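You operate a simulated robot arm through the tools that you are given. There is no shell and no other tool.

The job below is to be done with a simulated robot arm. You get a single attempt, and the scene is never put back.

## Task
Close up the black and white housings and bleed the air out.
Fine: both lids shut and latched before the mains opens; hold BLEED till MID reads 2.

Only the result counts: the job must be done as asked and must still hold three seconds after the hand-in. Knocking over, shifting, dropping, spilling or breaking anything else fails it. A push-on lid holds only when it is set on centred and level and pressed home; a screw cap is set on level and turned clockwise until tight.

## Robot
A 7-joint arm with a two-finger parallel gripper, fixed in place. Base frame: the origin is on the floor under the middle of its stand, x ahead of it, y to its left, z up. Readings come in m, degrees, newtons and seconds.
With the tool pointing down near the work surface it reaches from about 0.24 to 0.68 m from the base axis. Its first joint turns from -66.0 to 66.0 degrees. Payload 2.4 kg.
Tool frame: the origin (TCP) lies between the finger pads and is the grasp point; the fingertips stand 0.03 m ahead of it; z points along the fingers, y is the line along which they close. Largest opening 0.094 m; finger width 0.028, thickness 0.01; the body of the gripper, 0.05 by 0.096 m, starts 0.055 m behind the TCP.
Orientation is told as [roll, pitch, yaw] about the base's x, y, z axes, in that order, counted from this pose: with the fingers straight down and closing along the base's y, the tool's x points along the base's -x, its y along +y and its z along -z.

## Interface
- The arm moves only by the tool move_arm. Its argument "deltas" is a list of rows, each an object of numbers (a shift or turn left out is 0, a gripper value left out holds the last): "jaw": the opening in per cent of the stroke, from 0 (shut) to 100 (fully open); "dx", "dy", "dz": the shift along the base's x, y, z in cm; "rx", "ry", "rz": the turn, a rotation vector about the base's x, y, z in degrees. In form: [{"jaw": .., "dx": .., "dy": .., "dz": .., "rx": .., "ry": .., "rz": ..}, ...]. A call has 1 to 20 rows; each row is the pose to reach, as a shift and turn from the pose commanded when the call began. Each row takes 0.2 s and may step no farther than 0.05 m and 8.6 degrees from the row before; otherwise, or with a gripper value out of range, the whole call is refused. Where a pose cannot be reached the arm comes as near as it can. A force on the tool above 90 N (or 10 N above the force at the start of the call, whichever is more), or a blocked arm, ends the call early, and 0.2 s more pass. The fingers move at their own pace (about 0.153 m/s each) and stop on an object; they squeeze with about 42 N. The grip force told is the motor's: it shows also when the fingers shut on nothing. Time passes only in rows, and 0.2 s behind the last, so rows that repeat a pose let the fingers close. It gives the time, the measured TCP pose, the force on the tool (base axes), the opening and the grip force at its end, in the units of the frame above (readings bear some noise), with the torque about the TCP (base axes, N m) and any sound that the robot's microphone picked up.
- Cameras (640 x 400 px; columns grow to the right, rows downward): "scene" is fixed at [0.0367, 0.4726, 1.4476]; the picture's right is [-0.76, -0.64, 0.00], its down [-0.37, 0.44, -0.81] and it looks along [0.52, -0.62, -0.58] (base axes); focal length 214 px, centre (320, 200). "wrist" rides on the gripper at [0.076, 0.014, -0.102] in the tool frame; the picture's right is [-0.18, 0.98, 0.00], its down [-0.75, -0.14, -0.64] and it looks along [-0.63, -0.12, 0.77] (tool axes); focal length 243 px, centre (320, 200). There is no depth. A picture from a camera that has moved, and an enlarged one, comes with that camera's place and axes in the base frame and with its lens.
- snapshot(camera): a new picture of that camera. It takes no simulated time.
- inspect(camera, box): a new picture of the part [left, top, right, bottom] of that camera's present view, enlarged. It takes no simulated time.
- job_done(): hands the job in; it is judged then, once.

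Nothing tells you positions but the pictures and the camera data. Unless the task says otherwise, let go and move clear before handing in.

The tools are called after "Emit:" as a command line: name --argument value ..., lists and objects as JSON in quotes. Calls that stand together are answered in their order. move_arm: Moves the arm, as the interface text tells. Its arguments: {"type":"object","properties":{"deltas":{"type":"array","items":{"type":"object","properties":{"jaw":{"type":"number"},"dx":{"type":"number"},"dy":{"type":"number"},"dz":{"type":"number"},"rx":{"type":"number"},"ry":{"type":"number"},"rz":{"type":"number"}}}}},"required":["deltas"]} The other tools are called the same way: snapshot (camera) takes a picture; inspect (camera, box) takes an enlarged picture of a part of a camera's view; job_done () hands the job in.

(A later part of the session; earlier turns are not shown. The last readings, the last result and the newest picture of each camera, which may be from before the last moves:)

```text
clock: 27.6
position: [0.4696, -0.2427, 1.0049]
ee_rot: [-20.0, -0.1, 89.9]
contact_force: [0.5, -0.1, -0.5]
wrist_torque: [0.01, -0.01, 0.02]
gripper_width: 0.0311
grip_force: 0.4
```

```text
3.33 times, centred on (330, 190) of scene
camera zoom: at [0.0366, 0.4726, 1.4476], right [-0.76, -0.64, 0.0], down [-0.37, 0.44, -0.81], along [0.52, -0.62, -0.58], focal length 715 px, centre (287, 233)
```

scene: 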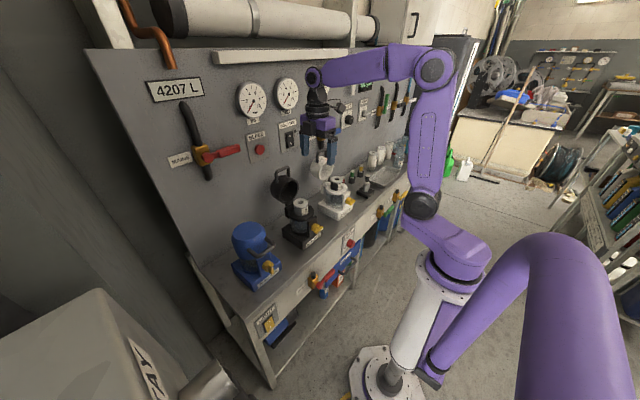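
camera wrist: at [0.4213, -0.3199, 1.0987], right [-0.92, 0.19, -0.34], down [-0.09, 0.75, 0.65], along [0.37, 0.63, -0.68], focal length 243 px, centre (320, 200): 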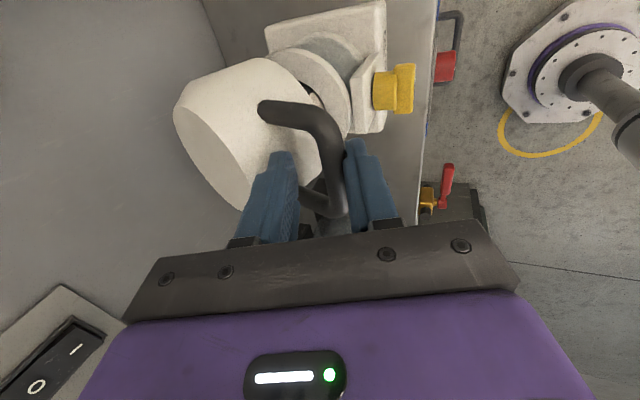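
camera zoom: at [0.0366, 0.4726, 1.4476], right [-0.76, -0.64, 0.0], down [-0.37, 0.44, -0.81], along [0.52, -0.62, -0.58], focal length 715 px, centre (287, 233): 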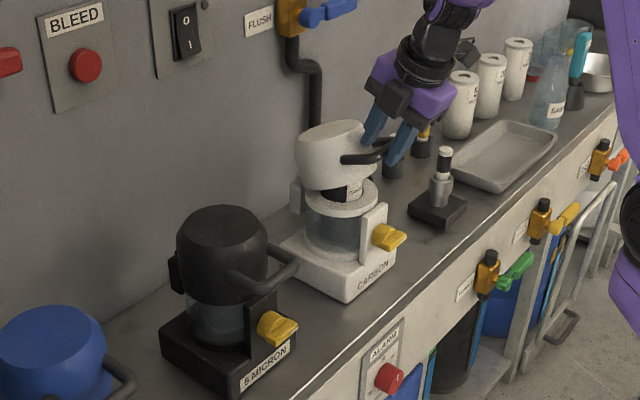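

The white lid is at the same partly closed stage. I'll lower it to closed and then withdraw.

Emit:
move_arm --deltas '[{"dx": -0.52, "dz": -0.67}, {"dx": -1.0, "dz": -1.36}, {"dx": -1.45, "dz": -2.08}, {"dx": -1.86, "dz": -2.82}, {"dx": -2.23, "dz": -3.58}, {"dx": -2.56, "dz": -4.37}, {"dx": -2.85, "dz": -5.1}, {"dx": -2.9, "dz": -5.4}, {"dx": -2.9, "dz": -5.4}, {"dx": -3.6, "dz": -3.4}, {"dx": -4.3, "dz": -1.4}, {"dx": -5.0, "dz": 0.6}, {"dx": -5.6, "dz": 2.6}, {"dx": -5.6, "dz": 4.6}, {"dx": -5.6, "dz": 6.6}, {"dx": -5.6, "dz": 9}]'

Emit:
snapshot --camera "wrist"

Emit:
inspect --camera "scene" --box '[230, 150, 380, 280]'

```text
clock: 31.0
position: [0.4128, -0.242, 1.0962]
ee_rot: [-19.9, -0.1, 89.9]
contact_force: [-0.1, -0.3, 0.0]
wrist_torque: [0.02, 0.02, 0.0]
gripper_width: 0.0309
grip_force: 0.1
```

```text
taken
camera wrist: at [0.3652, -0.3198, 1.1886], right [-0.92, 0.19, -0.33], down [-0.09, 0.75, 0.65], along [0.37, 0.63, -0.68], focal length 243 px, centre (320, 200)
```

wrist: 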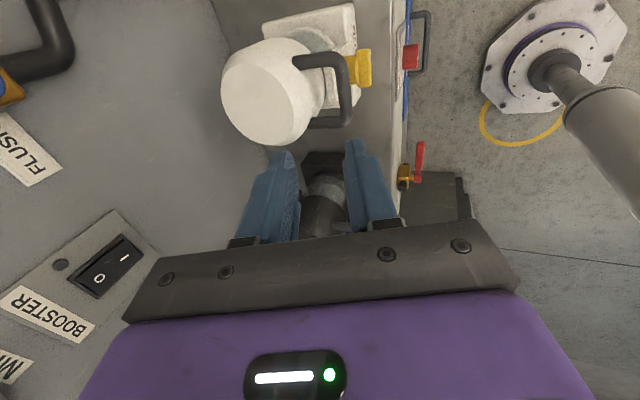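

```text
3.08 times, centred on (305, 215) of scene
camera zoom: at [0.0367, 0.4726, 1.4476], right [-0.76, -0.64, 0.0], down [-0.37, 0.44, -0.81], along [0.52, -0.62, -0.58], focal length 660 px, centre (366, 154)
```

zoom: 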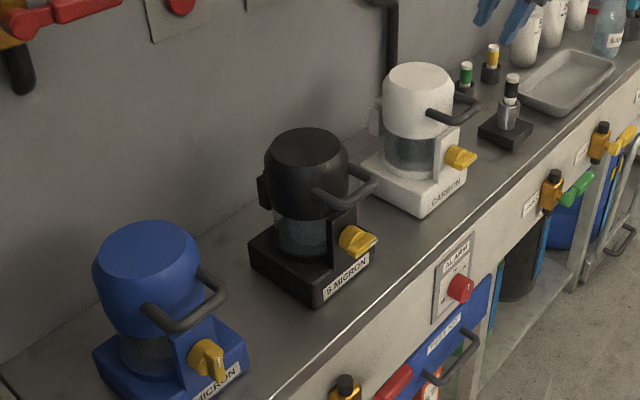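

Both lids are down and match the blue reference. To be sure they are fully home I'll press each gently on top with closed fingers, starting with white, tool vertical.

Emit:
move_arm --deltas '[{"jaw": 0, "ry": 7}, {"ry": 14, "dx": 2}, {"ry": 20, "dx": 5}, {"ry": 20, "dx": 8}, {"ry": 20, "dx": 9.7, "dz": -2}, {"ry": 20, "dx": 9.7, "dz": -5}, {"ry": 20, "dx": 9.7, "dz": -7.5}, {"ry": 20, "dx": 9.7, "dz": -9}, {"ry": 20, "dx": 9.7, "dz": -9}]'

Emit:
snapshot --camera "wrist"

```text
clock: 33.0
position: [0.5113, -0.243, 1.0061]
ee_rot: [0.1, 0.0, 89.8]
contact_force: [-0.9, -0.2, -1.0]
wrist_torque: [-0.02, 0.0, -0.01]
gripper_width: 0.0
grip_force: 33.1
```

```text
taken
camera wrist: at [0.4972, -0.3203, 1.1092], right [-0.98, 0.18, 0.0], down [0.14, 0.75, 0.64], along [0.12, 0.63, -0.77], focal length 243 px, centre (320, 200)
```

wrist: 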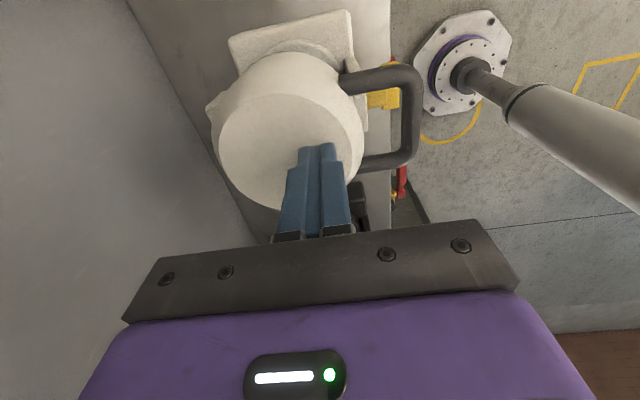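

Emit:
move_arm --deltas '[{"dz": -0.5}, {"dz": -0.9}, {"dz": -1.1}]'

```text
clock: 33.8
position: [0.5112, -0.2422, 0.9978]
ee_rot: [-0.1, -0.2, 89.9]
contact_force: [-9.8, 5.0, 33.2]
wrist_torque: [0.27, 0.35, -0.04]
gripper_width: 0.0002
grip_force: 32.9
```

The white lid is firm under 33 N, so it is home. I'll lift and do the same on the black lid, which also lets me compare heights.

Emit:
move_arm --deltas '[{"dz": 2}, {"dz": 5}, {"dz": 6, "dy": 4.5}, {"dz": 6, "dy": 9}, {"dz": 6, "dy": 13.5}, {"dz": 6, "dy": 18}, {"dz": 6, "dy": 22}, {"dz": 6, "dy": 23.9}, {"dz": 3, "dy": 23.9}, {"dz": 1.2, "dy": 23.9}, {"dz": 0.5, "dy": 23.9}, {"dz": 0.2, "dy": 23.9}]'

```text
clock: 36.4
position: [0.5109, -0.0045, 0.9988]
ee_rot: [0.0, 0.0, 89.9]
contact_force: [-3.2, -0.5, 11.5]
wrist_torque: [-0.11, 0.08, -0.04]
gripper_width: 0.0
grip_force: 32.7
```

Emit:
move_arm --deltas '[{"dz": -0.15}, {"dz": -0.25}]'

Emit:
inspect --camera "scene" --box '[230, 150, 380, 280]'

```text
clock: 37.0
position: [0.511, -0.0041, 0.9971]
ee_rot: [-0.1, 0.0, 89.9]
contact_force: [-15.1, -2.4, 51.1]
wrist_torque: [-0.19, 0.5, 0.03]
gripper_width: 0.0
grip_force: 31.8
```

```text
3.08 times, centred on (305, 215) of scene
camera zoom: at [0.0354, 0.4725, 1.4476], right [-0.76, -0.64, 0.0], down [-0.37, 0.44, -0.81], along [0.53, -0.62, -0.58], focal length 660 px, centre (366, 154)
```

zoom: 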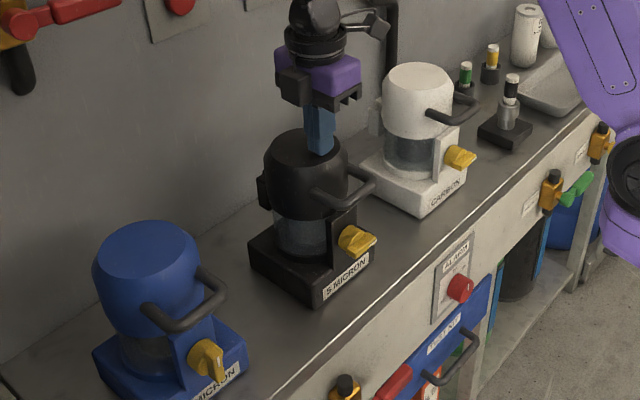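

Both lids are firmly home at equal heights. Next come the latches, so I'll back off in free space and test whether the tool can reach a horizontal pose (pointing +x) for gripping and turning the knobs.

Emit:
move_arm --deltas '[{"dz": 3}, {"dz": 7}, {"dz": 9, "dx": -3}, {"dz": 10, "dx": -7}, {"dz": 10, "dx": -9, "ry": -8}, {"dz": 10, "dx": -9, "ry": -16}, {"dz": 10, "dx": -9, "ry": -24}, {"dz": 10, "dx": -9, "ry": -32}, {"dz": 10, "dx": -9, "ry": -40}, {"dz": 10, "dx": -9, "ry": -48}, {"dz": 9, "dx": -9, "ry": -56}, {"dz": 8, "dx": -9, "ry": -64}, {"dz": 7, "dx": -9, "ry": -72}, {"dz": 6, "dx": -9, "ry": -80}, {"dz": 5, "dx": -9, "ry": -88}, {"dz": 5, "dx": -9, "ry": -90}, {"dz": 5, "dx": -9, "ry": -90}]'

Emit:
snapshot --camera "scene"

Emit:
snapshot --camera "wrist"

```text
clock: 40.6
position: [0.422, -0.003, 1.0455]
ee_rot: [-90.0, -0.1, 90.1]
contact_force: [-0.1, 0.2, 0.2]
wrist_torque: [0.0, 0.0, 0.0]
gripper_width: 0.0001
grip_force: 32.7
out of reach, approached as far as the arm can: row 10, 11, 13, 14
```

```text
taken
```

scene: 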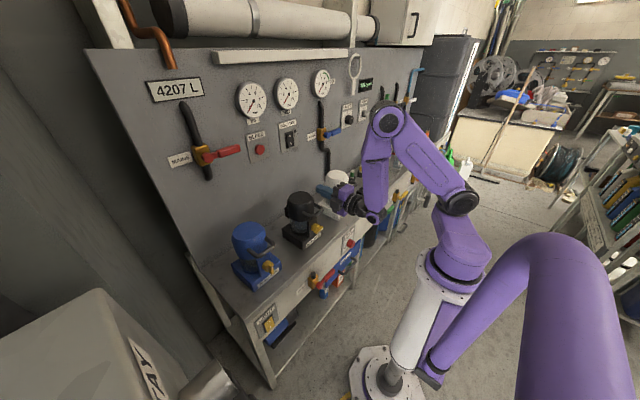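

```text
taken
camera wrist: at [0.3186, -0.0806, 1.0314], right [0.0, 0.19, -0.98], down [-0.64, 0.75, 0.14], along [0.77, 0.63, 0.12], focal length 243 px, centre (320, 200)
```

wrist: 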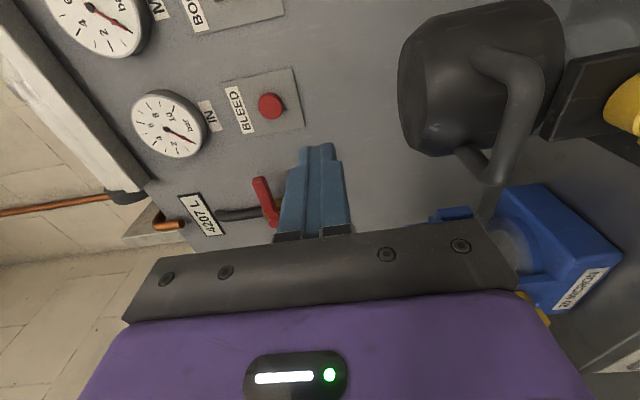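

The horizontal pose is reachable at (0.42, 0, 1.045). The blade of the black knob is about 43 mm long along y, 12 mm thick and 15 mm deep, with its front face near x≈0.432 and its axis near (y≈0, z≈0.861). I'll back away a little and descend step by step to see whether reach holds.

Emit:
move_arm --deltas '[{"jaw": 45, "dx": -1.5}, {"dx": -3}, {"dx": -3}]'

Emit:
move_arm --deltas '[{"dz": -2}, {"dz": -4}, {"dz": -6}, {"dz": -6}]'

```text
clock: 41.4
position: [0.4048, 0.0088, 1.0375]
ee_rot: [-90.0, -0.1, 90.1]
contact_force: [-0.1, -0.9, -0.1]
wrist_torque: [0.01, 0.03, -0.06]
gripper_width: 0.0422
grip_force: 0.1
out of reach, approached as far as the arm can: row 1, 2, 3
```

```text
clock: 42.4
position: [0.4052, 0.0087, 0.9767]
ee_rot: [-90.0, -0.1, 90.0]
contact_force: [0.6, -0.1, -0.5]
wrist_torque: [0.01, -0.02, -0.01]
gripper_width: 0.0424
grip_force: 0.1
```

Reach improves as it descends. Before going lower I'll back off in x so the tips clear the handle bar.

Emit:
move_arm --deltas '[{"dx": -1, "dy": -0.4}, {"dx": -2, "dy": -0.8}, {"dx": -2, "dy": -0.8}]'

Emit:
snapshot --camera "wrist"

Emit:
inspect --camera "scene" --box '[260, 150, 460, 290]'

```text
clock: 43.2
position: [0.3861, 0.0012, 0.9766]
ee_rot: [-90.0, 0.0, 90.1]
contact_force: [-1.0, 0.8, -0.2]
wrist_torque: [0.01, 0.04, 0.0]
gripper_width: 0.0423
grip_force: 0.0
```

```text
taken
camera wrist: at [0.2824, -0.0762, 0.9636], right [0.0, 0.18, -0.98], down [-0.64, 0.75, 0.14], along [0.77, 0.63, 0.12], focal length 243 px, centre (320, 200)
```

wrist: 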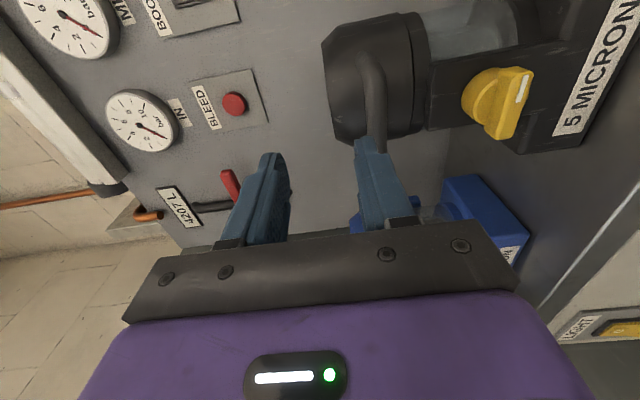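

```text
2.86 times, centred on (360, 220) of scene
camera zoom: at [0.0367, 0.4726, 1.4476], right [-0.76, -0.64, 0.0], down [-0.37, 0.44, -0.81], along [0.52, -0.62, -0.58], focal length 613 px, centre (206, 143)
```

zoom: 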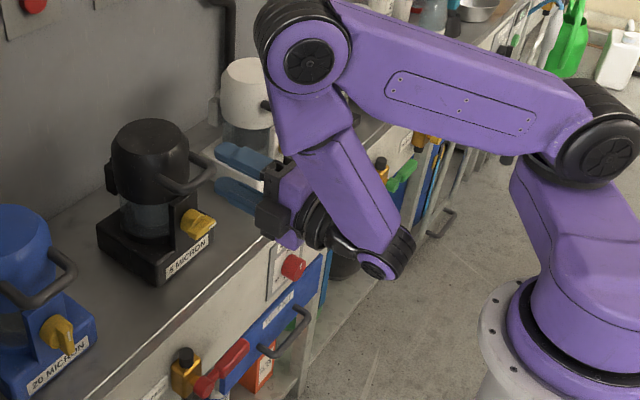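

The black knob is now seen frontally with its white mark toward -y. I'll zoom in to fix its position.

Emit:
inspect --camera "wrist" --box '[420, 20, 620, 170]'

```text
2.67 times, centred on (520, 95) of wrist
camera zoom: at [0.2824, -0.0762, 0.9636], right [0.0, 0.18, -0.98], down [-0.64, 0.75, 0.14], along [0.77, 0.63, 0.12], focal length 647 px, centre (-213, 480)
```

zoom: 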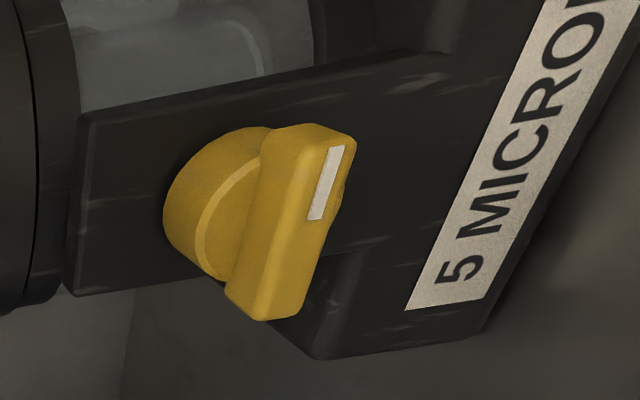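

The knob axis is at about y=-0.003, z=0.855, with the blade's front face at x≈0.433. I'll descend in front of it with the jaw open.

Emit:
move_arm --deltas '[{"dz": -3, "dy": -0.2}, {"dz": -6, "dy": -0.4}, {"dz": -9, "dy": -0.4}, {"dz": -12.1, "dy": -0.4}, {"dz": -12.1, "dy": -0.4}]'

Emit:
snapshot --camera "wrist"

Emit:
inspect --camera "scene" --box '[260, 150, 460, 290]'

```text
clock: 44.4
position: [0.3868, -0.0039, 0.8552]
ee_rot: [-90.0, -0.1, 90.0]
contact_force: [-1.0, 0.6, -0.6]
wrist_torque: [0.01, 0.0, 0.01]
gripper_width: 0.0423
grip_force: 0.1
```

```text
taken
camera wrist: at [0.2828, -0.0805, 0.842], right [0.0, 0.19, -0.98], down [-0.64, 0.75, 0.14], along [0.77, 0.63, 0.12], focal length 243 px, centre (320, 200)
```

wrist: 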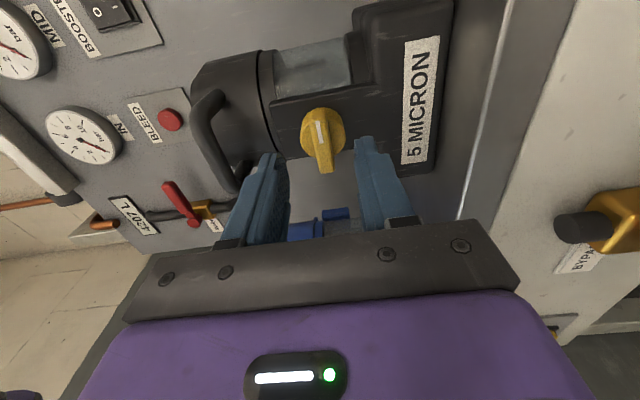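

```text
2.86 times, centred on (360, 220) of scene
camera zoom: at [0.0367, 0.4726, 1.4476], right [-0.76, -0.64, 0.0], down [-0.37, 0.44, -0.81], along [0.52, -0.62, -0.58], focal length 613 px, centre (206, 143)
```

zoom: 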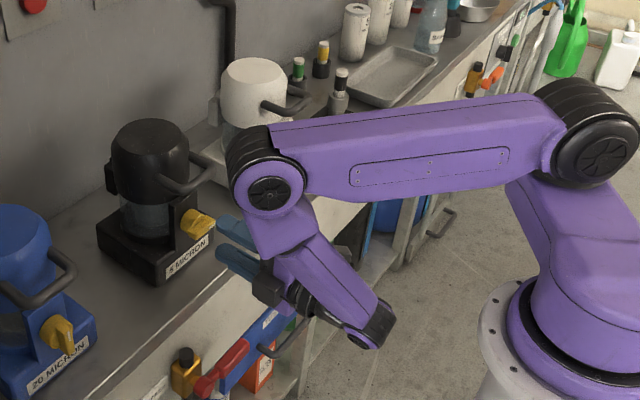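

The knob is centered between the open fingers. I'll zoom to verify its lateral and vertical alignment before advancing.

Emit:
inspect --camera "wrist" --box '[230, 80, 430, 220]'

Emit:
inspect --camera "scene" --box '[280, 180, 400, 280]'

```text
2.86 times, centred on (330, 150) of wrist
camera zoom: at [0.2828, -0.0805, 0.842], right [0.0, 0.19, -0.98], down [-0.64, 0.75, 0.14], along [0.77, 0.63, 0.12], focal length 693 px, centre (291, 343)
```

zoom: 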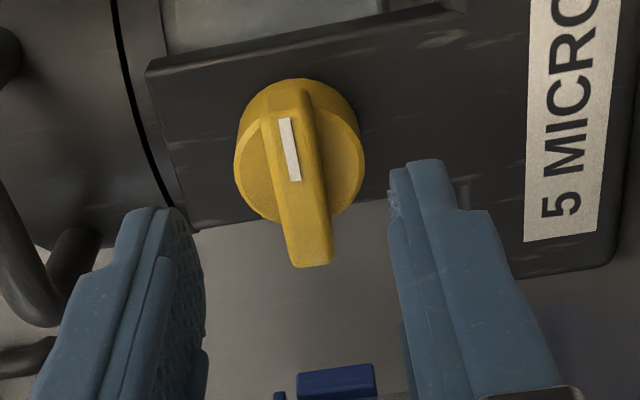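

```text
4.00 times, centred on (340, 230) of scene
camera zoom: at [0.0367, 0.4726, 1.4476], right [-0.76, -0.64, 0.0], down [-0.37, 0.44, -0.81], along [0.52, -0.62, -0.58], focal length 858 px, centre (240, 80)
```

zoom: 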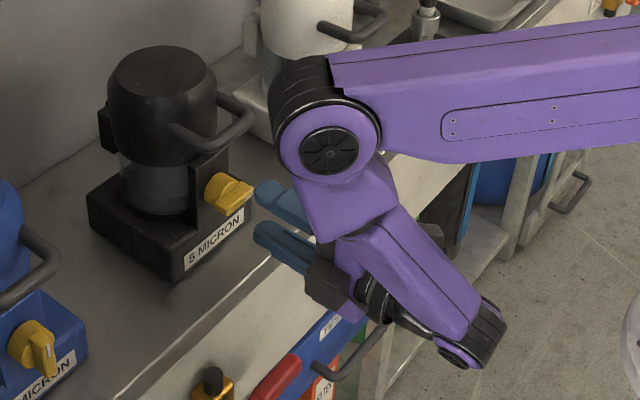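

Alignment is within about 1 mm. I'll advance so the pads cover the blade and then close on it.

Emit:
move_arm --deltas '[{"dx": 0.9}, {"dx": 1.8}, {"dx": 2.7}, {"dx": 2.7}]'

Emit:
inspect --camera "wrist" --box '[200, 80, 440, 240]'

Emit:
inspect --camera "scene" --box '[280, 180, 400, 280]'

```text
clock: 45.4
position: [0.4125, -0.0033, 0.8553]
ee_rot: [-90.0, 0.0, 90.1]
contact_force: [-1.0, -0.3, -0.2]
wrist_torque: [0.0, 0.01, 0.0]
gripper_width: 0.0423
grip_force: 0.1
```

```text
2.50 times, centred on (320, 160) of wrist
camera zoom: at [0.3096, -0.0804, 0.8419], right [0.0, 0.18, -0.98], down [-0.64, 0.75, 0.14], along [0.77, 0.63, 0.12], focal length 606 px, centre (320, 300)
```

zoom: 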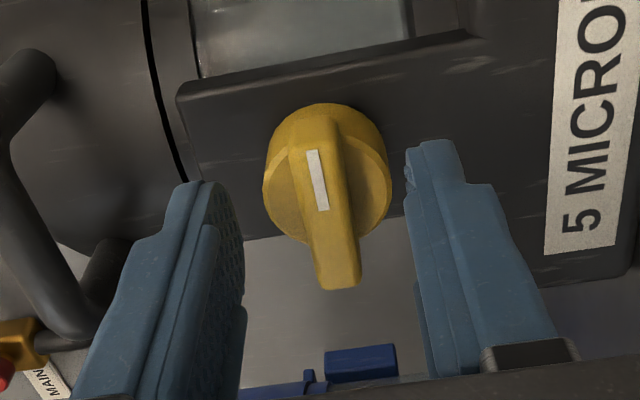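

```text
4.00 times, centred on (340, 230) of scene
camera zoom: at [0.0367, 0.4726, 1.4476], right [-0.76, -0.64, 0.0], down [-0.37, 0.44, -0.81], along [0.52, -0.62, -0.58], focal length 858 px, centre (240, 80)
```

zoom: 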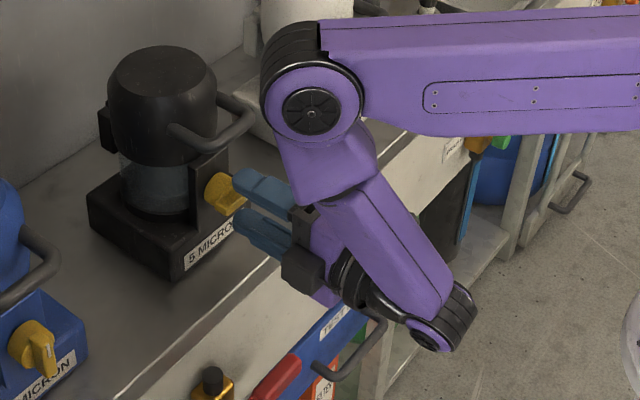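

The tips overlap the blade by only a few millimetres, since the blade front looks nearer x≈0.439. I'll advance another 8 mm while watching the force.

Emit:
move_arm --deltas '[{"dx": 0.4}, {"dx": 0.8}, {"dx": 0.8}]'

Emit:
inspect --camera "wrist" --box '[200, 80, 440, 240]'

Emit:
inspect --camera "scene" --box '[290, 200, 350, 260]'

```text
clock: 46.2
position: [0.4201, -0.0034, 0.8552]
ee_rot: [-90.1, -0.1, 90.0]
contact_force: [0.3, 0.6, 0.4]
wrist_torque: [-0.01, 0.0, -0.02]
gripper_width: 0.0421
grip_force: 0.0
```

```text
2.50 times, centred on (320, 160) of wrist
camera zoom: at [0.3178, -0.0805, 0.8418], right [0.0, 0.19, -0.98], down [-0.64, 0.75, 0.14], along [0.77, 0.63, 0.12], focal length 606 px, centre (320, 300)
```

zoom: 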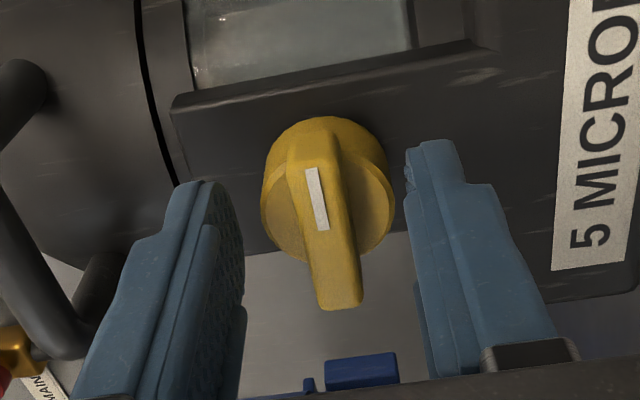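

```text
6.67 times, centred on (320, 230) of scene
camera zoom: at [0.0367, 0.4726, 1.4476], right [-0.76, -0.64, 0.0], down [-0.37, 0.44, -0.81], along [0.52, -0.62, -0.58], focal length 1430 px, centre (320, 0)
```

zoom: 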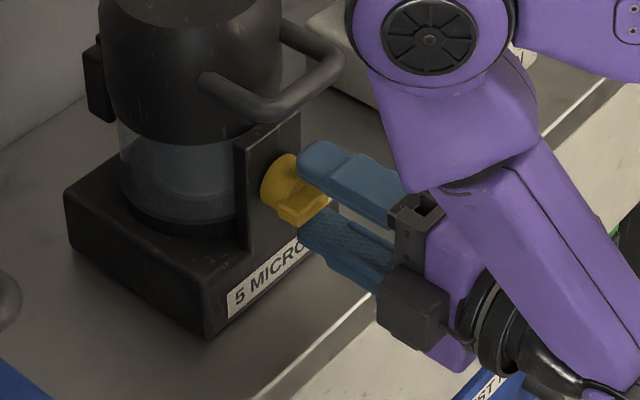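

The fingers straddle the blade cleanly with no contact. I'll close the gripper on it.

Emit:
move_arm --deltas '[{"jaw": 0}, {"jaw": 0}, {"jaw": 0}]'

Emit:
inspect --camera "wrist" --box '[200, 80, 440, 240]'

```text
clock: 47.0
position: [0.4202, -0.0032, 0.8543]
ee_rot: [-89.7, -0.1, 90.2]
contact_force: [8.7, 2.8, -17.9]
wrist_torque: [-0.07, 0.31, 0.02]
gripper_width: 0.0335
grip_force: 45.7
```

```text
2.50 times, centred on (320, 160) of wrist
camera zoom: at [0.3177, -0.0806, 0.8411], right [-0.01, 0.18, -0.98], down [-0.64, 0.75, 0.15], along [0.77, 0.63, 0.12], focal length 606 px, centre (320, 300)
```

zoom: 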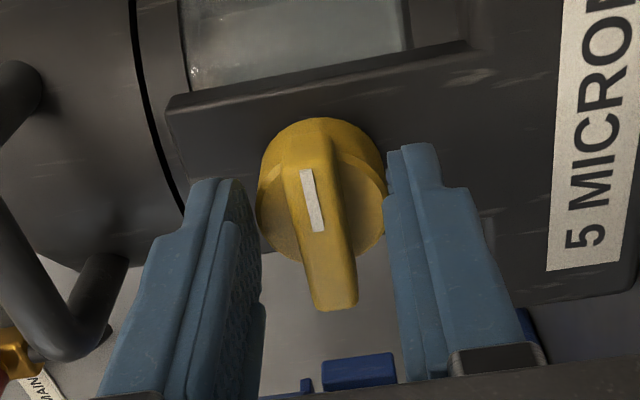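

The jaw stopped at 33.5 mm, so the tips have closed on the knob's round body rather than the blade, and the knob sits slightly below the TCP. I'll open, back off about 6 mm, lower 1 mm and close again on the blade.

Emit:
move_arm --deltas '[{"jaw": 45}, {"jaw": 45}, {"jaw": 45, "dx": -0.6, "dz": -0.1}, {"jaw": 45, "dx": -0.6, "dz": -0.1}, {"jaw": 0, "dx": -0.6, "dz": -0.1}, {"jaw": 0, "dx": -0.6, "dz": -0.1}, {"jaw": 0, "dx": -0.6, "dz": -0.1}]'

Emit:
inspect --camera "wrist" --box '[200, 80, 440, 240]'

```text
clock: 48.6
position: [0.414, -0.0034, 0.8547]
ee_rot: [-89.8, -0.1, 90.0]
contact_force: [0.1, 0.5, -2.8]
wrist_torque: [-0.03, -0.01, -0.23]
gripper_width: 0.0118
grip_force: 44.7
```

```text
2.50 times, centred on (320, 160) of wrist
camera zoom: at [0.3114, -0.0808, 0.8408], right [0.0, 0.18, -0.98], down [-0.64, 0.75, 0.14], along [0.77, 0.63, 0.12], focal length 606 px, centre (320, 300)
```

zoom: 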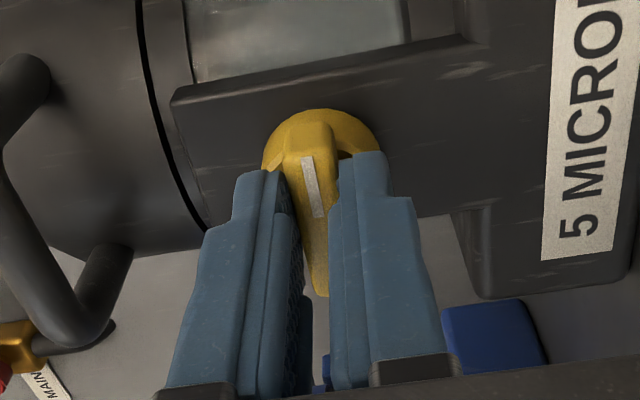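

The blade is gripped (11.8 mm) with little side load. I'll turn clockwise as seen from the robot (+x rotation), a small part first to check that it follows.

Emit:
move_arm --deltas '[{"rx": 6}, {"rx": 12}, {"rx": 18}, {"rx": 24}, {"rx": 24}]'

Emit:
inspect --camera "wrist" --box '[200, 80, 440, 240]'

Emit:
inspect --camera "scene" --box '[290, 200, 350, 260]'

```text
clock: 49.8
position: [0.4142, -0.0062, 0.853]
ee_rot: [-89.6, -23.8, 89.6]
contact_force: [-5.0, -12.3, -16.0]
wrist_torque: [-1.76, -0.23, 0.17]
gripper_width: 0.0231
grip_force: 44.9
```

```text
2.50 times, centred on (320, 160) of wrist
camera zoom: at [0.3109, -0.0696, 0.8113], right [0.0, 0.57, -0.82], down [-0.64, 0.63, 0.44], along [0.77, 0.53, 0.36], focal length 606 px, centre (320, 300)
```

zoom: 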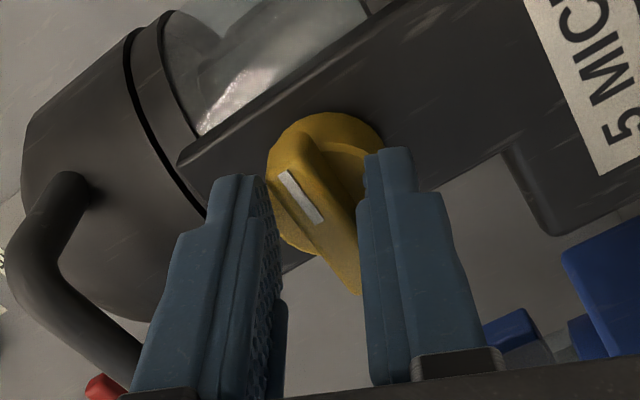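

```text
6.67 times, centred on (320, 230) of scene
camera zoom: at [0.0368, 0.4723, 1.4476], right [-0.76, -0.64, 0.0], down [-0.37, 0.44, -0.81], along [0.52, -0.62, -0.58], focal length 1430 px, centre (320, 0)
```

zoom: 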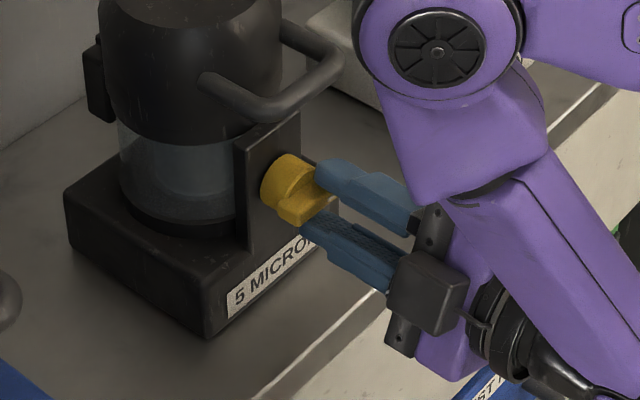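

The fingers were forced open to 23 mm with 1.8 N·m of torque while the knob turned only about 6°, so either it's stiffer than expected or this is the wrong direction. I'll release, back off and look closely at the blue (latched) knob for reference.

Emit:
move_arm --deltas '[{"jaw": 50}, {"jaw": 50}, {"jaw": 50, "dx": -1.5}, {"jaw": 50, "dx": -3}, {"jaw": 50, "dx": -3}]'

Emit:
inspect --camera "wrist" --box '[200, 60, 440, 220]'

Emit:
inspect --camera "scene" --box '[240, 240, 300, 300]'

Emit:
inspect --camera "scene" --box '[280, 200, 340, 260]'

```text
clock: 51.0
position: [0.3838, -0.0035, 0.855]
ee_rot: [-89.9, -24.1, 89.9]
contact_force: [0.2, -0.1, -0.2]
wrist_torque: [0.0, 0.02, 0.0]
gripper_width: 0.047
grip_force: 0.0
```

```text
2.50 times, centred on (320, 140) of wrist
camera zoom: at [0.2816, -0.0678, 0.8115], right [0.0, 0.57, -0.82], down [-0.64, 0.63, 0.44], along [0.77, 0.53, 0.36], focal length 606 px, centre (320, 350)
```

zoom: 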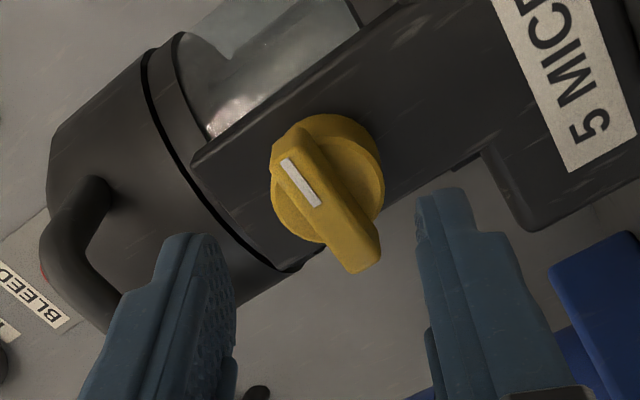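

```text
6.67 times, centred on (270, 270) of scene
camera zoom: at [0.0366, 0.4726, 1.4476], right [-0.76, -0.64, 0.0], down [-0.37, 0.44, -0.81], along [0.52, -0.62, -0.58], focal length 1430 px, centre (653, -267)
```

zoom: 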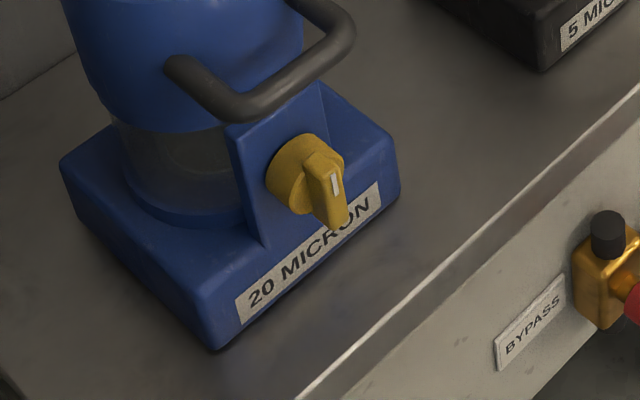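

```text
6.67 times, centred on (310, 230) of scene
camera zoom: at [0.0366, 0.4726, 1.4476], right [-0.76, -0.64, 0.0], down [-0.37, 0.44, -0.81], along [0.52, -0.62, -0.58], focal length 1430 px, centre (387, 0)
```

zoom: 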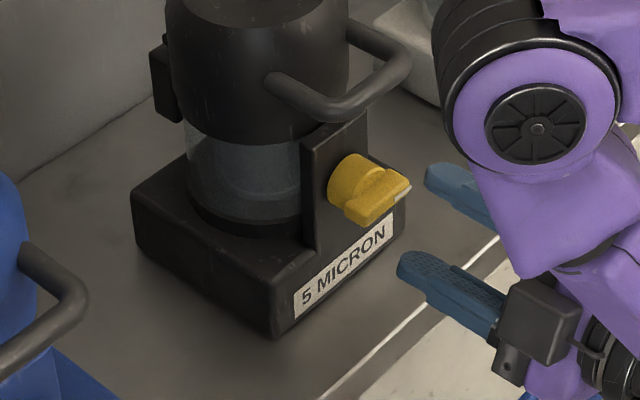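

Clear now: on the blue (latched) knob the white mark is on the UPPER half, so latched means mark up. The knob must turn from -y to +z, the opposite way (I had been pushing against its stop, and it has sprung back unharmed). I'll re-orient the gripper 180° about its axis in free space, so that during the correct turn the wrist camera ends below rather than hitting the arm link.

Emit:
move_arm --deltas '[{"dz": 2, "dx": -0.3}, {"dz": 4, "dx": -0.5, "rx": 8}, {"dz": 5, "dx": -0.5, "rx": 16}, {"dz": 5, "dx": -0.5, "rx": 24}, {"dz": 5, "dx": -0.5, "rx": 32}, {"dz": 5, "dx": -0.5, "rx": 40}, {"dz": 5, "dx": -0.5, "rx": 48}, {"dz": 5, "dx": -0.5, "rx": 56}, {"dz": 5, "dx": -0.5, "rx": 64}, {"dz": 5, "dx": -0.5, "rx": 66}]'

Emit:
snapshot --camera "scene"

Emit:
snapshot --camera "wrist"

```text
clock: 52.5
position: [0.4114, 0.0002, 0.9133]
ee_rot: [-91.1, -65.9, 92.2]
contact_force: [-68.2, 3.4, 14.1]
wrist_torque: [-0.48, -2.22, -1.66]
gripper_width: 0.0478
grip_force: 0.7
out of reach, approached as far as the arm can: row 6, 7
stopped in row 7: the force on the tool passed its limit at 196 N (the readings are from after the stop); the commanded pose is now the measured one
```

```text
taken
```

scene: 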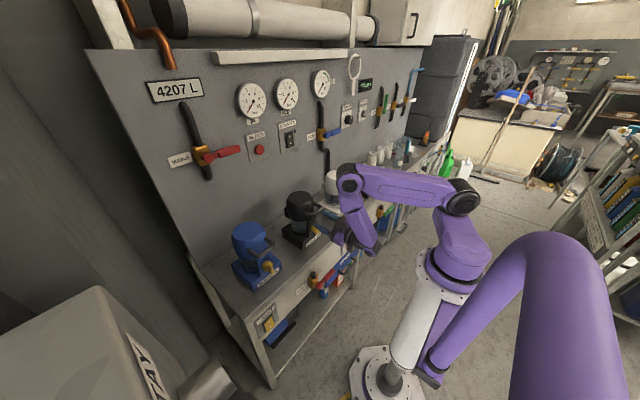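

```text
taken
camera wrist: at [0.3093, -0.0214, 0.8379], right [-0.02, 0.97, -0.23], down [-0.65, 0.17, 0.74], along [0.76, 0.16, 0.63], focal length 243 px, centre (320, 200)
```

wrist: 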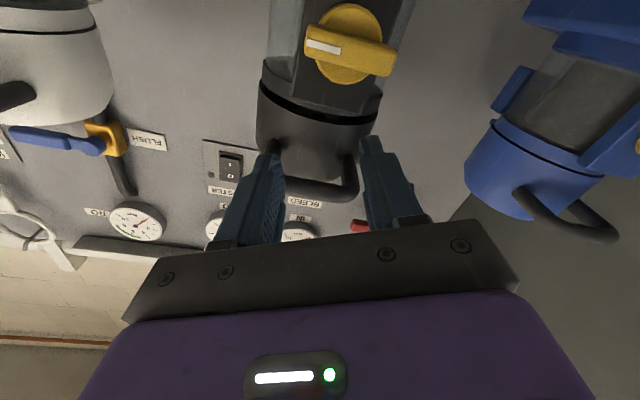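

An out-of-reach roll made the arm drift forward and the fingers bumped the black lid's handle. I'll check the state before backing off gently.

Emit:
inspect --camera "scene" --box '[270, 170, 370, 260]'

Emit:
move_arm --deltas '[{"dx": -0.3}]'

```text
4.44 times, centred on (320, 215) of scene
camera zoom: at [0.0345, 0.4727, 1.4476], right [-0.76, -0.64, 0.0], down [-0.37, 0.44, -0.81], along [0.53, -0.62, -0.58], focal length 953 px, centre (320, 133)
```

zoom: 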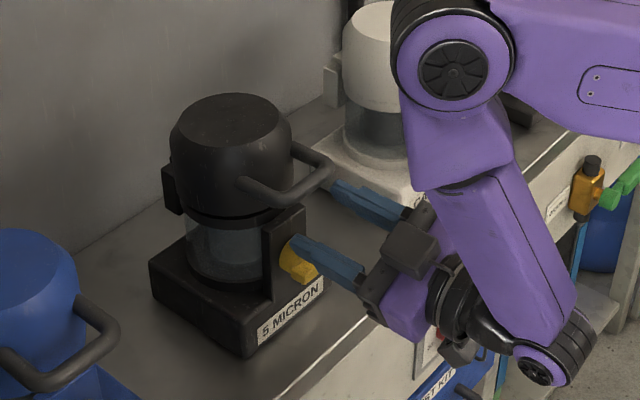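

```text
clock: 53.0
position: [0.4134, -0.0003, 0.9128]
ee_rot: [-90.7, -66.3, 91.5]
contact_force: [0.8, -0.7, -1.8]
wrist_torque: [0.06, 0.09, 0.03]
gripper_width: 0.047
grip_force: 0.1
```

Contact is gone and nothing looks displaced. I'll roll back toward the reachable orientation while retreating from the handle.

Emit:
move_arm --deltas '[{"dx": -0.4, "rx": -6}, {"dx": -0.9, "rx": -13}, {"dx": -1.5, "rx": -20}, {"dx": -2.2, "rx": -28}, {"dx": -2.8, "rx": -36}, {"dx": -2.8, "rx": -36}]'

Emit:
inspect --camera "scene" --box '[270, 170, 370, 260]'

Emit:
snapshot --camera "wrist"

```text
clock: 54.4
position: [0.3839, -0.0002, 0.9125]
ee_rot: [-89.6, -30.2, 90.8]
contact_force: [-0.6, -0.1, -1.1]
wrist_torque: [0.01, -0.01, 0.02]
gripper_width: 0.0467
grip_force: 0.3
```

```text
4.44 times, centred on (320, 215) of scene
camera zoom: at [0.0367, 0.4726, 1.4476], right [-0.76, -0.64, 0.0], down [-0.37, 0.44, -0.81], along [0.52, -0.62, -0.58], focal length 953 px, centre (320, 133)
```

zoom: 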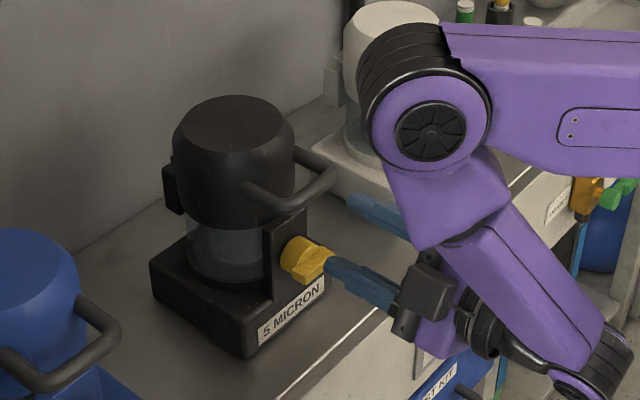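

```text
taken
camera wrist: at [0.2816, -0.0616, 0.8629], right [-0.01, 0.65, -0.76], down [-0.65, 0.57, 0.5], along [0.76, 0.5, 0.42], focal length 243 px, centre (320, 200)
```

wrist: 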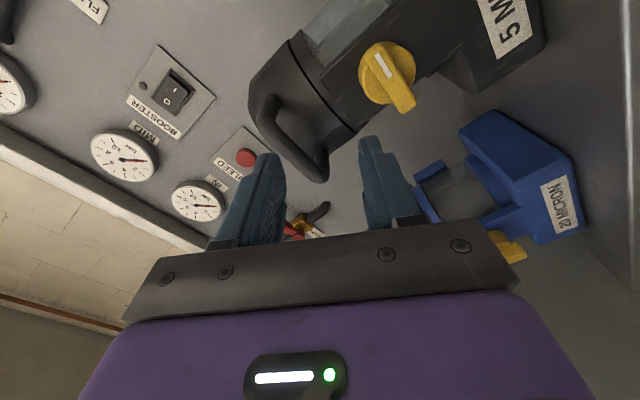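

All is intact. I'll now use the closed fingers as a horizontal prod to push the +y end of the black knob's blade downward around its axis, so the mark goes from -y up to +z. First I'll go back to zero roll, close the jaw and stand in front of and above the blade's +y end.

Emit:
move_arm --deltas '[{"jaw": 0, "rx": -8}, {"rx": -16, "dy": 0.8}, {"rx": -24, "dy": 1.6}, {"rx": -30, "dy": 2.48, "dz": -1}, {"rx": -30, "dy": 2.48, "dz": -2.5}, {"rx": -30, "dy": 2.48, "dz": -3.65}, {"rx": -30, "dy": 2.48, "dz": -3.65}]'

Emit:
snapshot --camera "wrist"

Emit:
inspect --camera "wrist" --box '[220, 60, 420, 220]'

Emit:
inspect --camera "scene" --box '[280, 200, 350, 260]'

```text
clock: 56.0
position: [0.3848, 0.0252, 0.876]
ee_rot: [-89.4, -0.4, 90.6]
contact_force: [0.8, 1.0, 0.0]
wrist_torque: [-0.02, 0.02, -0.01]
gripper_width: 0.0
grip_force: 33.3
```

```text
taken
camera wrist: at [0.2818, -0.0538, 0.8627], right [-0.01, 0.19, -0.98], down [-0.65, 0.74, 0.15], along [0.76, 0.64, 0.11], focal length 243 px, centre (320, 200)
```

wrist: 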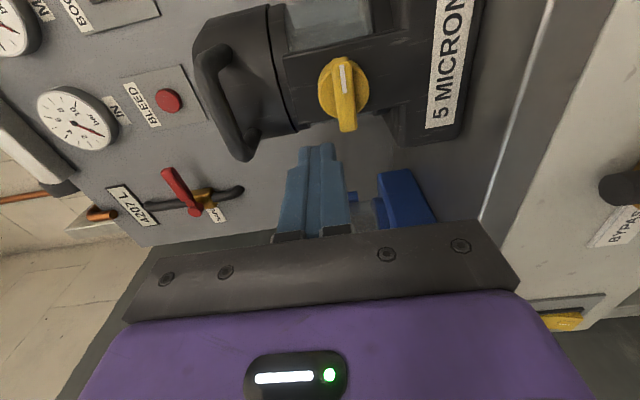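

```text
2.50 times, centred on (320, 140) of wrist
camera zoom: at [0.2818, -0.0538, 0.8627], right [-0.01, 0.19, -0.98], down [-0.65, 0.74, 0.15], along [0.76, 0.64, 0.11], focal length 606 px, centre (320, 350)
```

zoom: 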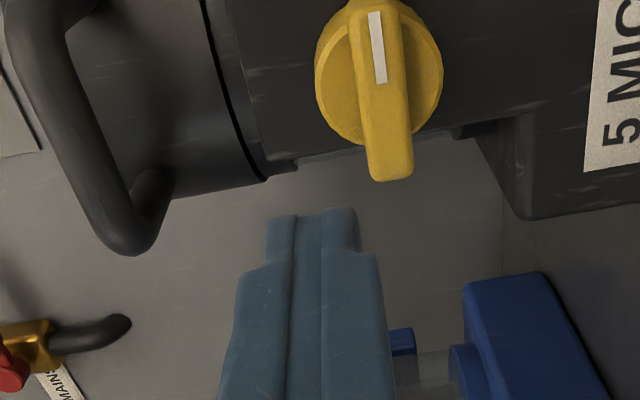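

```text
6.67 times, centred on (315, 230) of scene
camera zoom: at [0.0367, 0.4726, 1.4476], right [-0.76, -0.64, 0.0], down [-0.37, 0.44, -0.81], along [0.52, -0.62, -0.58], focal length 1430 px, centre (353, 0)
```

zoom: 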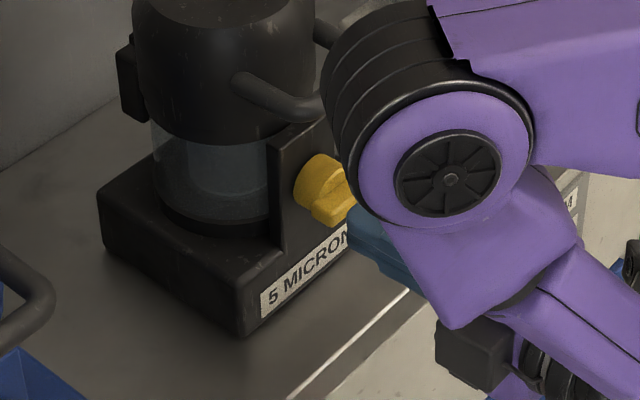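

The prod is aligned in front of and above the blade's +y end. I'll advance the tips alongside the blade without touching the round body.

Emit:
move_arm --deltas '[{"dx": 1}, {"dx": 2}, {"dx": 2.85}, {"dx": 2.85}]'

Emit:
inspect --camera "wrist" --box '[220, 80, 420, 240]'

Emit:
inspect --camera "scene" --box '[280, 200, 350, 260]'

```text
clock: 57.0
position: [0.4127, 0.0257, 0.8755]
ee_rot: [-89.4, -0.4, 90.6]
contact_force: [0.1, -0.1, -0.5]
wrist_torque: [-0.01, -0.02, -0.02]
gripper_width: 0.0001
grip_force: 33.6
```

```text
2.50 times, centred on (320, 160) of wrist
camera zoom: at [0.3104, -0.0538, 0.8627], right [-0.01, 0.19, -0.98], down [-0.65, 0.74, 0.15], along [0.76, 0.64, 0.11], focal length 606 px, centre (320, 300)
```

zoom: 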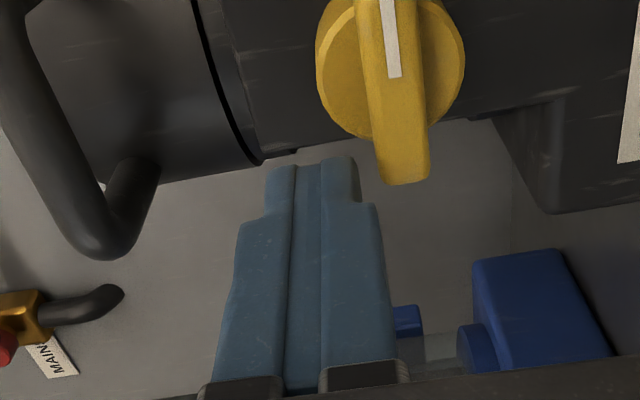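

```text
6.67 times, centred on (315, 230) of scene
camera zoom: at [0.0367, 0.4726, 1.4476], right [-0.76, -0.64, 0.0], down [-0.37, 0.44, -0.81], along [0.52, -0.62, -0.58], focal length 1430 px, centre (353, 0)
```

zoom: 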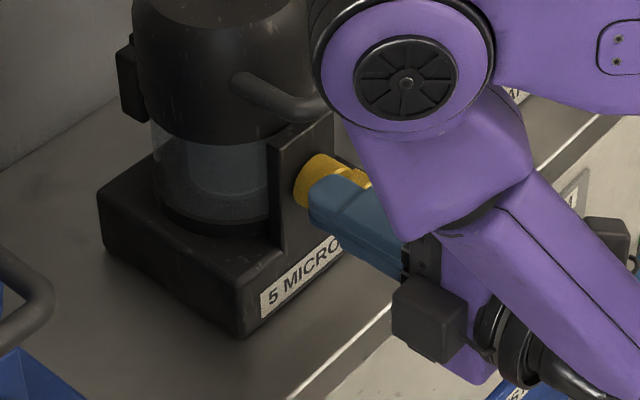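

The prod's underside is just above the blade's +y end. I'll push down in small steps.

Emit:
move_arm --deltas '[{"dz": -0.4}, {"dz": -0.8}, {"dy": 0.05, "dz": -1.1}, {"dy": 0.05, "dz": -1.1}]'

Emit:
inspect --camera "wrist" --box '[220, 80, 420, 240]'

```text
clock: 58.0
position: [0.4121, 0.0252, 0.8652]
ee_rot: [-89.3, -0.3, 90.8]
contact_force: [-0.8, 4.3, 1.5]
wrist_torque: [0.01, -0.04, 0.12]
gripper_width: 0.0
grip_force: 32.9
```

```text
2.50 times, centred on (320, 160) of wrist
camera zoom: at [0.3108, -0.053, 0.8517], right [-0.01, 0.19, -0.98], down [-0.65, 0.74, 0.15], along [0.76, 0.64, 0.11], focal length 606 px, centre (320, 300)
```

zoom: 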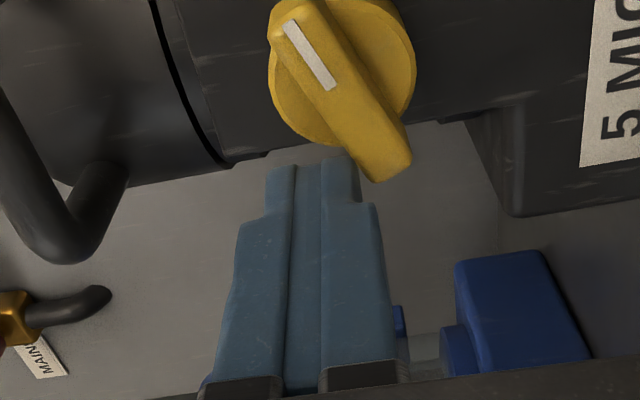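

The knob turns freely in this direction, already about 28° with only a few newtons. I'll continue around its axis.

Emit:
move_arm --deltas '[{"dy": 0.05, "dz": -0.4}, {"dy": 0.09, "dz": -0.83}, {"dy": -0.15, "dz": -1.21}, {"dy": -0.48, "dz": -1.52}, {"dy": -0.75, "dz": -1.7}, {"dy": -0.75, "dz": -1.7}]'

Emit:
inspect --camera "wrist" --box '[220, 80, 420, 240]'

Emit:
inspect --camera "scene" --box '[280, 200, 350, 260]'

```text
clock: 59.4
position: [0.4131, 0.0195, 0.8482]
ee_rot: [-89.5, -0.5, 91.2]
contact_force: [-1.9, 13.6, 5.1]
wrist_torque: [-0.1, -0.18, 0.27]
gripper_width: 0.0002
grip_force: 33.1
```

```text
2.50 times, centred on (320, 160) of wrist
camera zoom: at [0.3114, -0.0592, 0.8352], right [-0.01, 0.19, -0.98], down [-0.65, 0.74, 0.15], along [0.76, 0.64, 0.12], focal length 606 px, centre (320, 300)
```

zoom: 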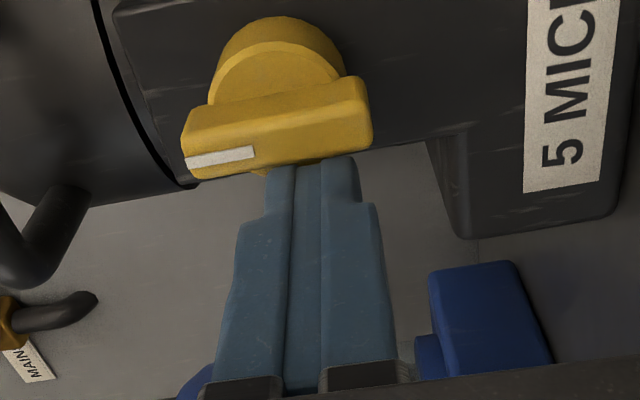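

```text
6.67 times, centred on (315, 230) of scene
camera zoom: at [0.0365, 0.4729, 1.4474], right [-0.76, -0.64, 0.0], down [-0.37, 0.44, -0.81], along [0.52, -0.62, -0.58], focal length 1430 px, centre (353, 0)
```

zoom: 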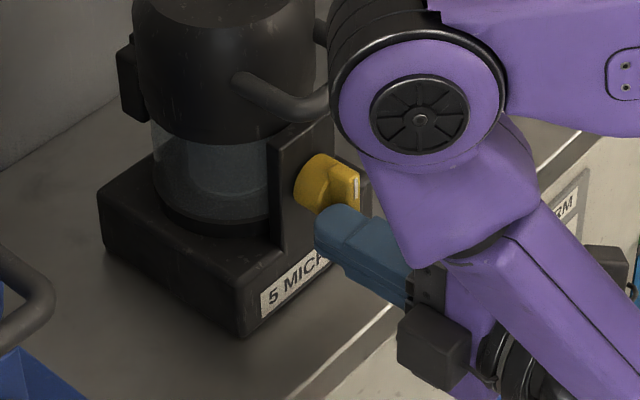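

The black knob is vertical with its mark up, like blue. I'll give it a slight extra nudge to the stop, then clear sideways, back off and check that it stays.

Emit:
move_arm --deltas '[{"dy": -0.15}, {"dy": -0.15}, {"dy": 0.5}, {"dy": 1.2}, {"dy": 1.2, "dx": -1.5}, {"dy": 1.2, "dx": -3}, {"dy": 1.2, "dx": -3}]'

Emit:
inspect --camera "wrist" --box '[200, 20, 440, 180]'

Emit:
inspect --camera "scene" --box '[230, 190, 340, 290]'

```text
clock: 61.0
position: [0.3822, 0.0291, 0.8476]
ee_rot: [-89.2, -0.4, 90.7]
contact_force: [0.2, -0.5, 0.0]
wrist_torque: [0.01, 0.01, -0.02]
gripper_width: 0.0
grip_force: 32.4
```

```text
2.50 times, centred on (320, 100) of wrist
camera zoom: at [0.2801, -0.0492, 0.835], right [-0.01, 0.19, -0.98], down [-0.65, 0.75, 0.15], along [0.76, 0.64, 0.11], focal length 606 px, centre (320, 450)
```

zoom: 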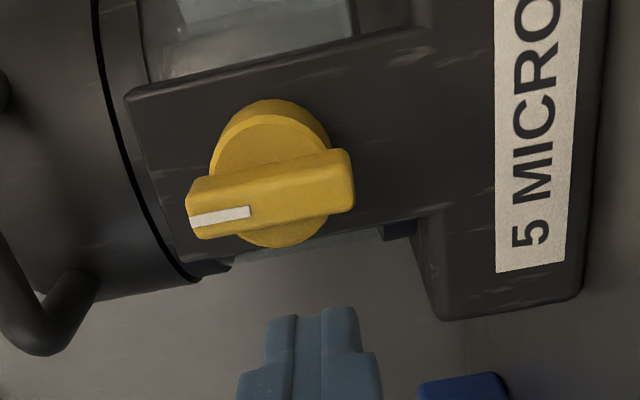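

```text
4.00 times, centred on (285, 240) of scene
camera zoom: at [0.0366, 0.4726, 1.4476], right [-0.76, -0.64, 0.0], down [-0.37, 0.44, -0.81], along [0.52, -0.62, -0.58], focal length 858 px, centre (460, 40)
```

zoom: 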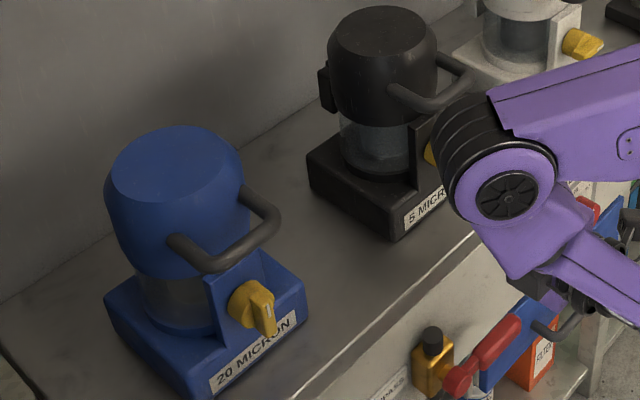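

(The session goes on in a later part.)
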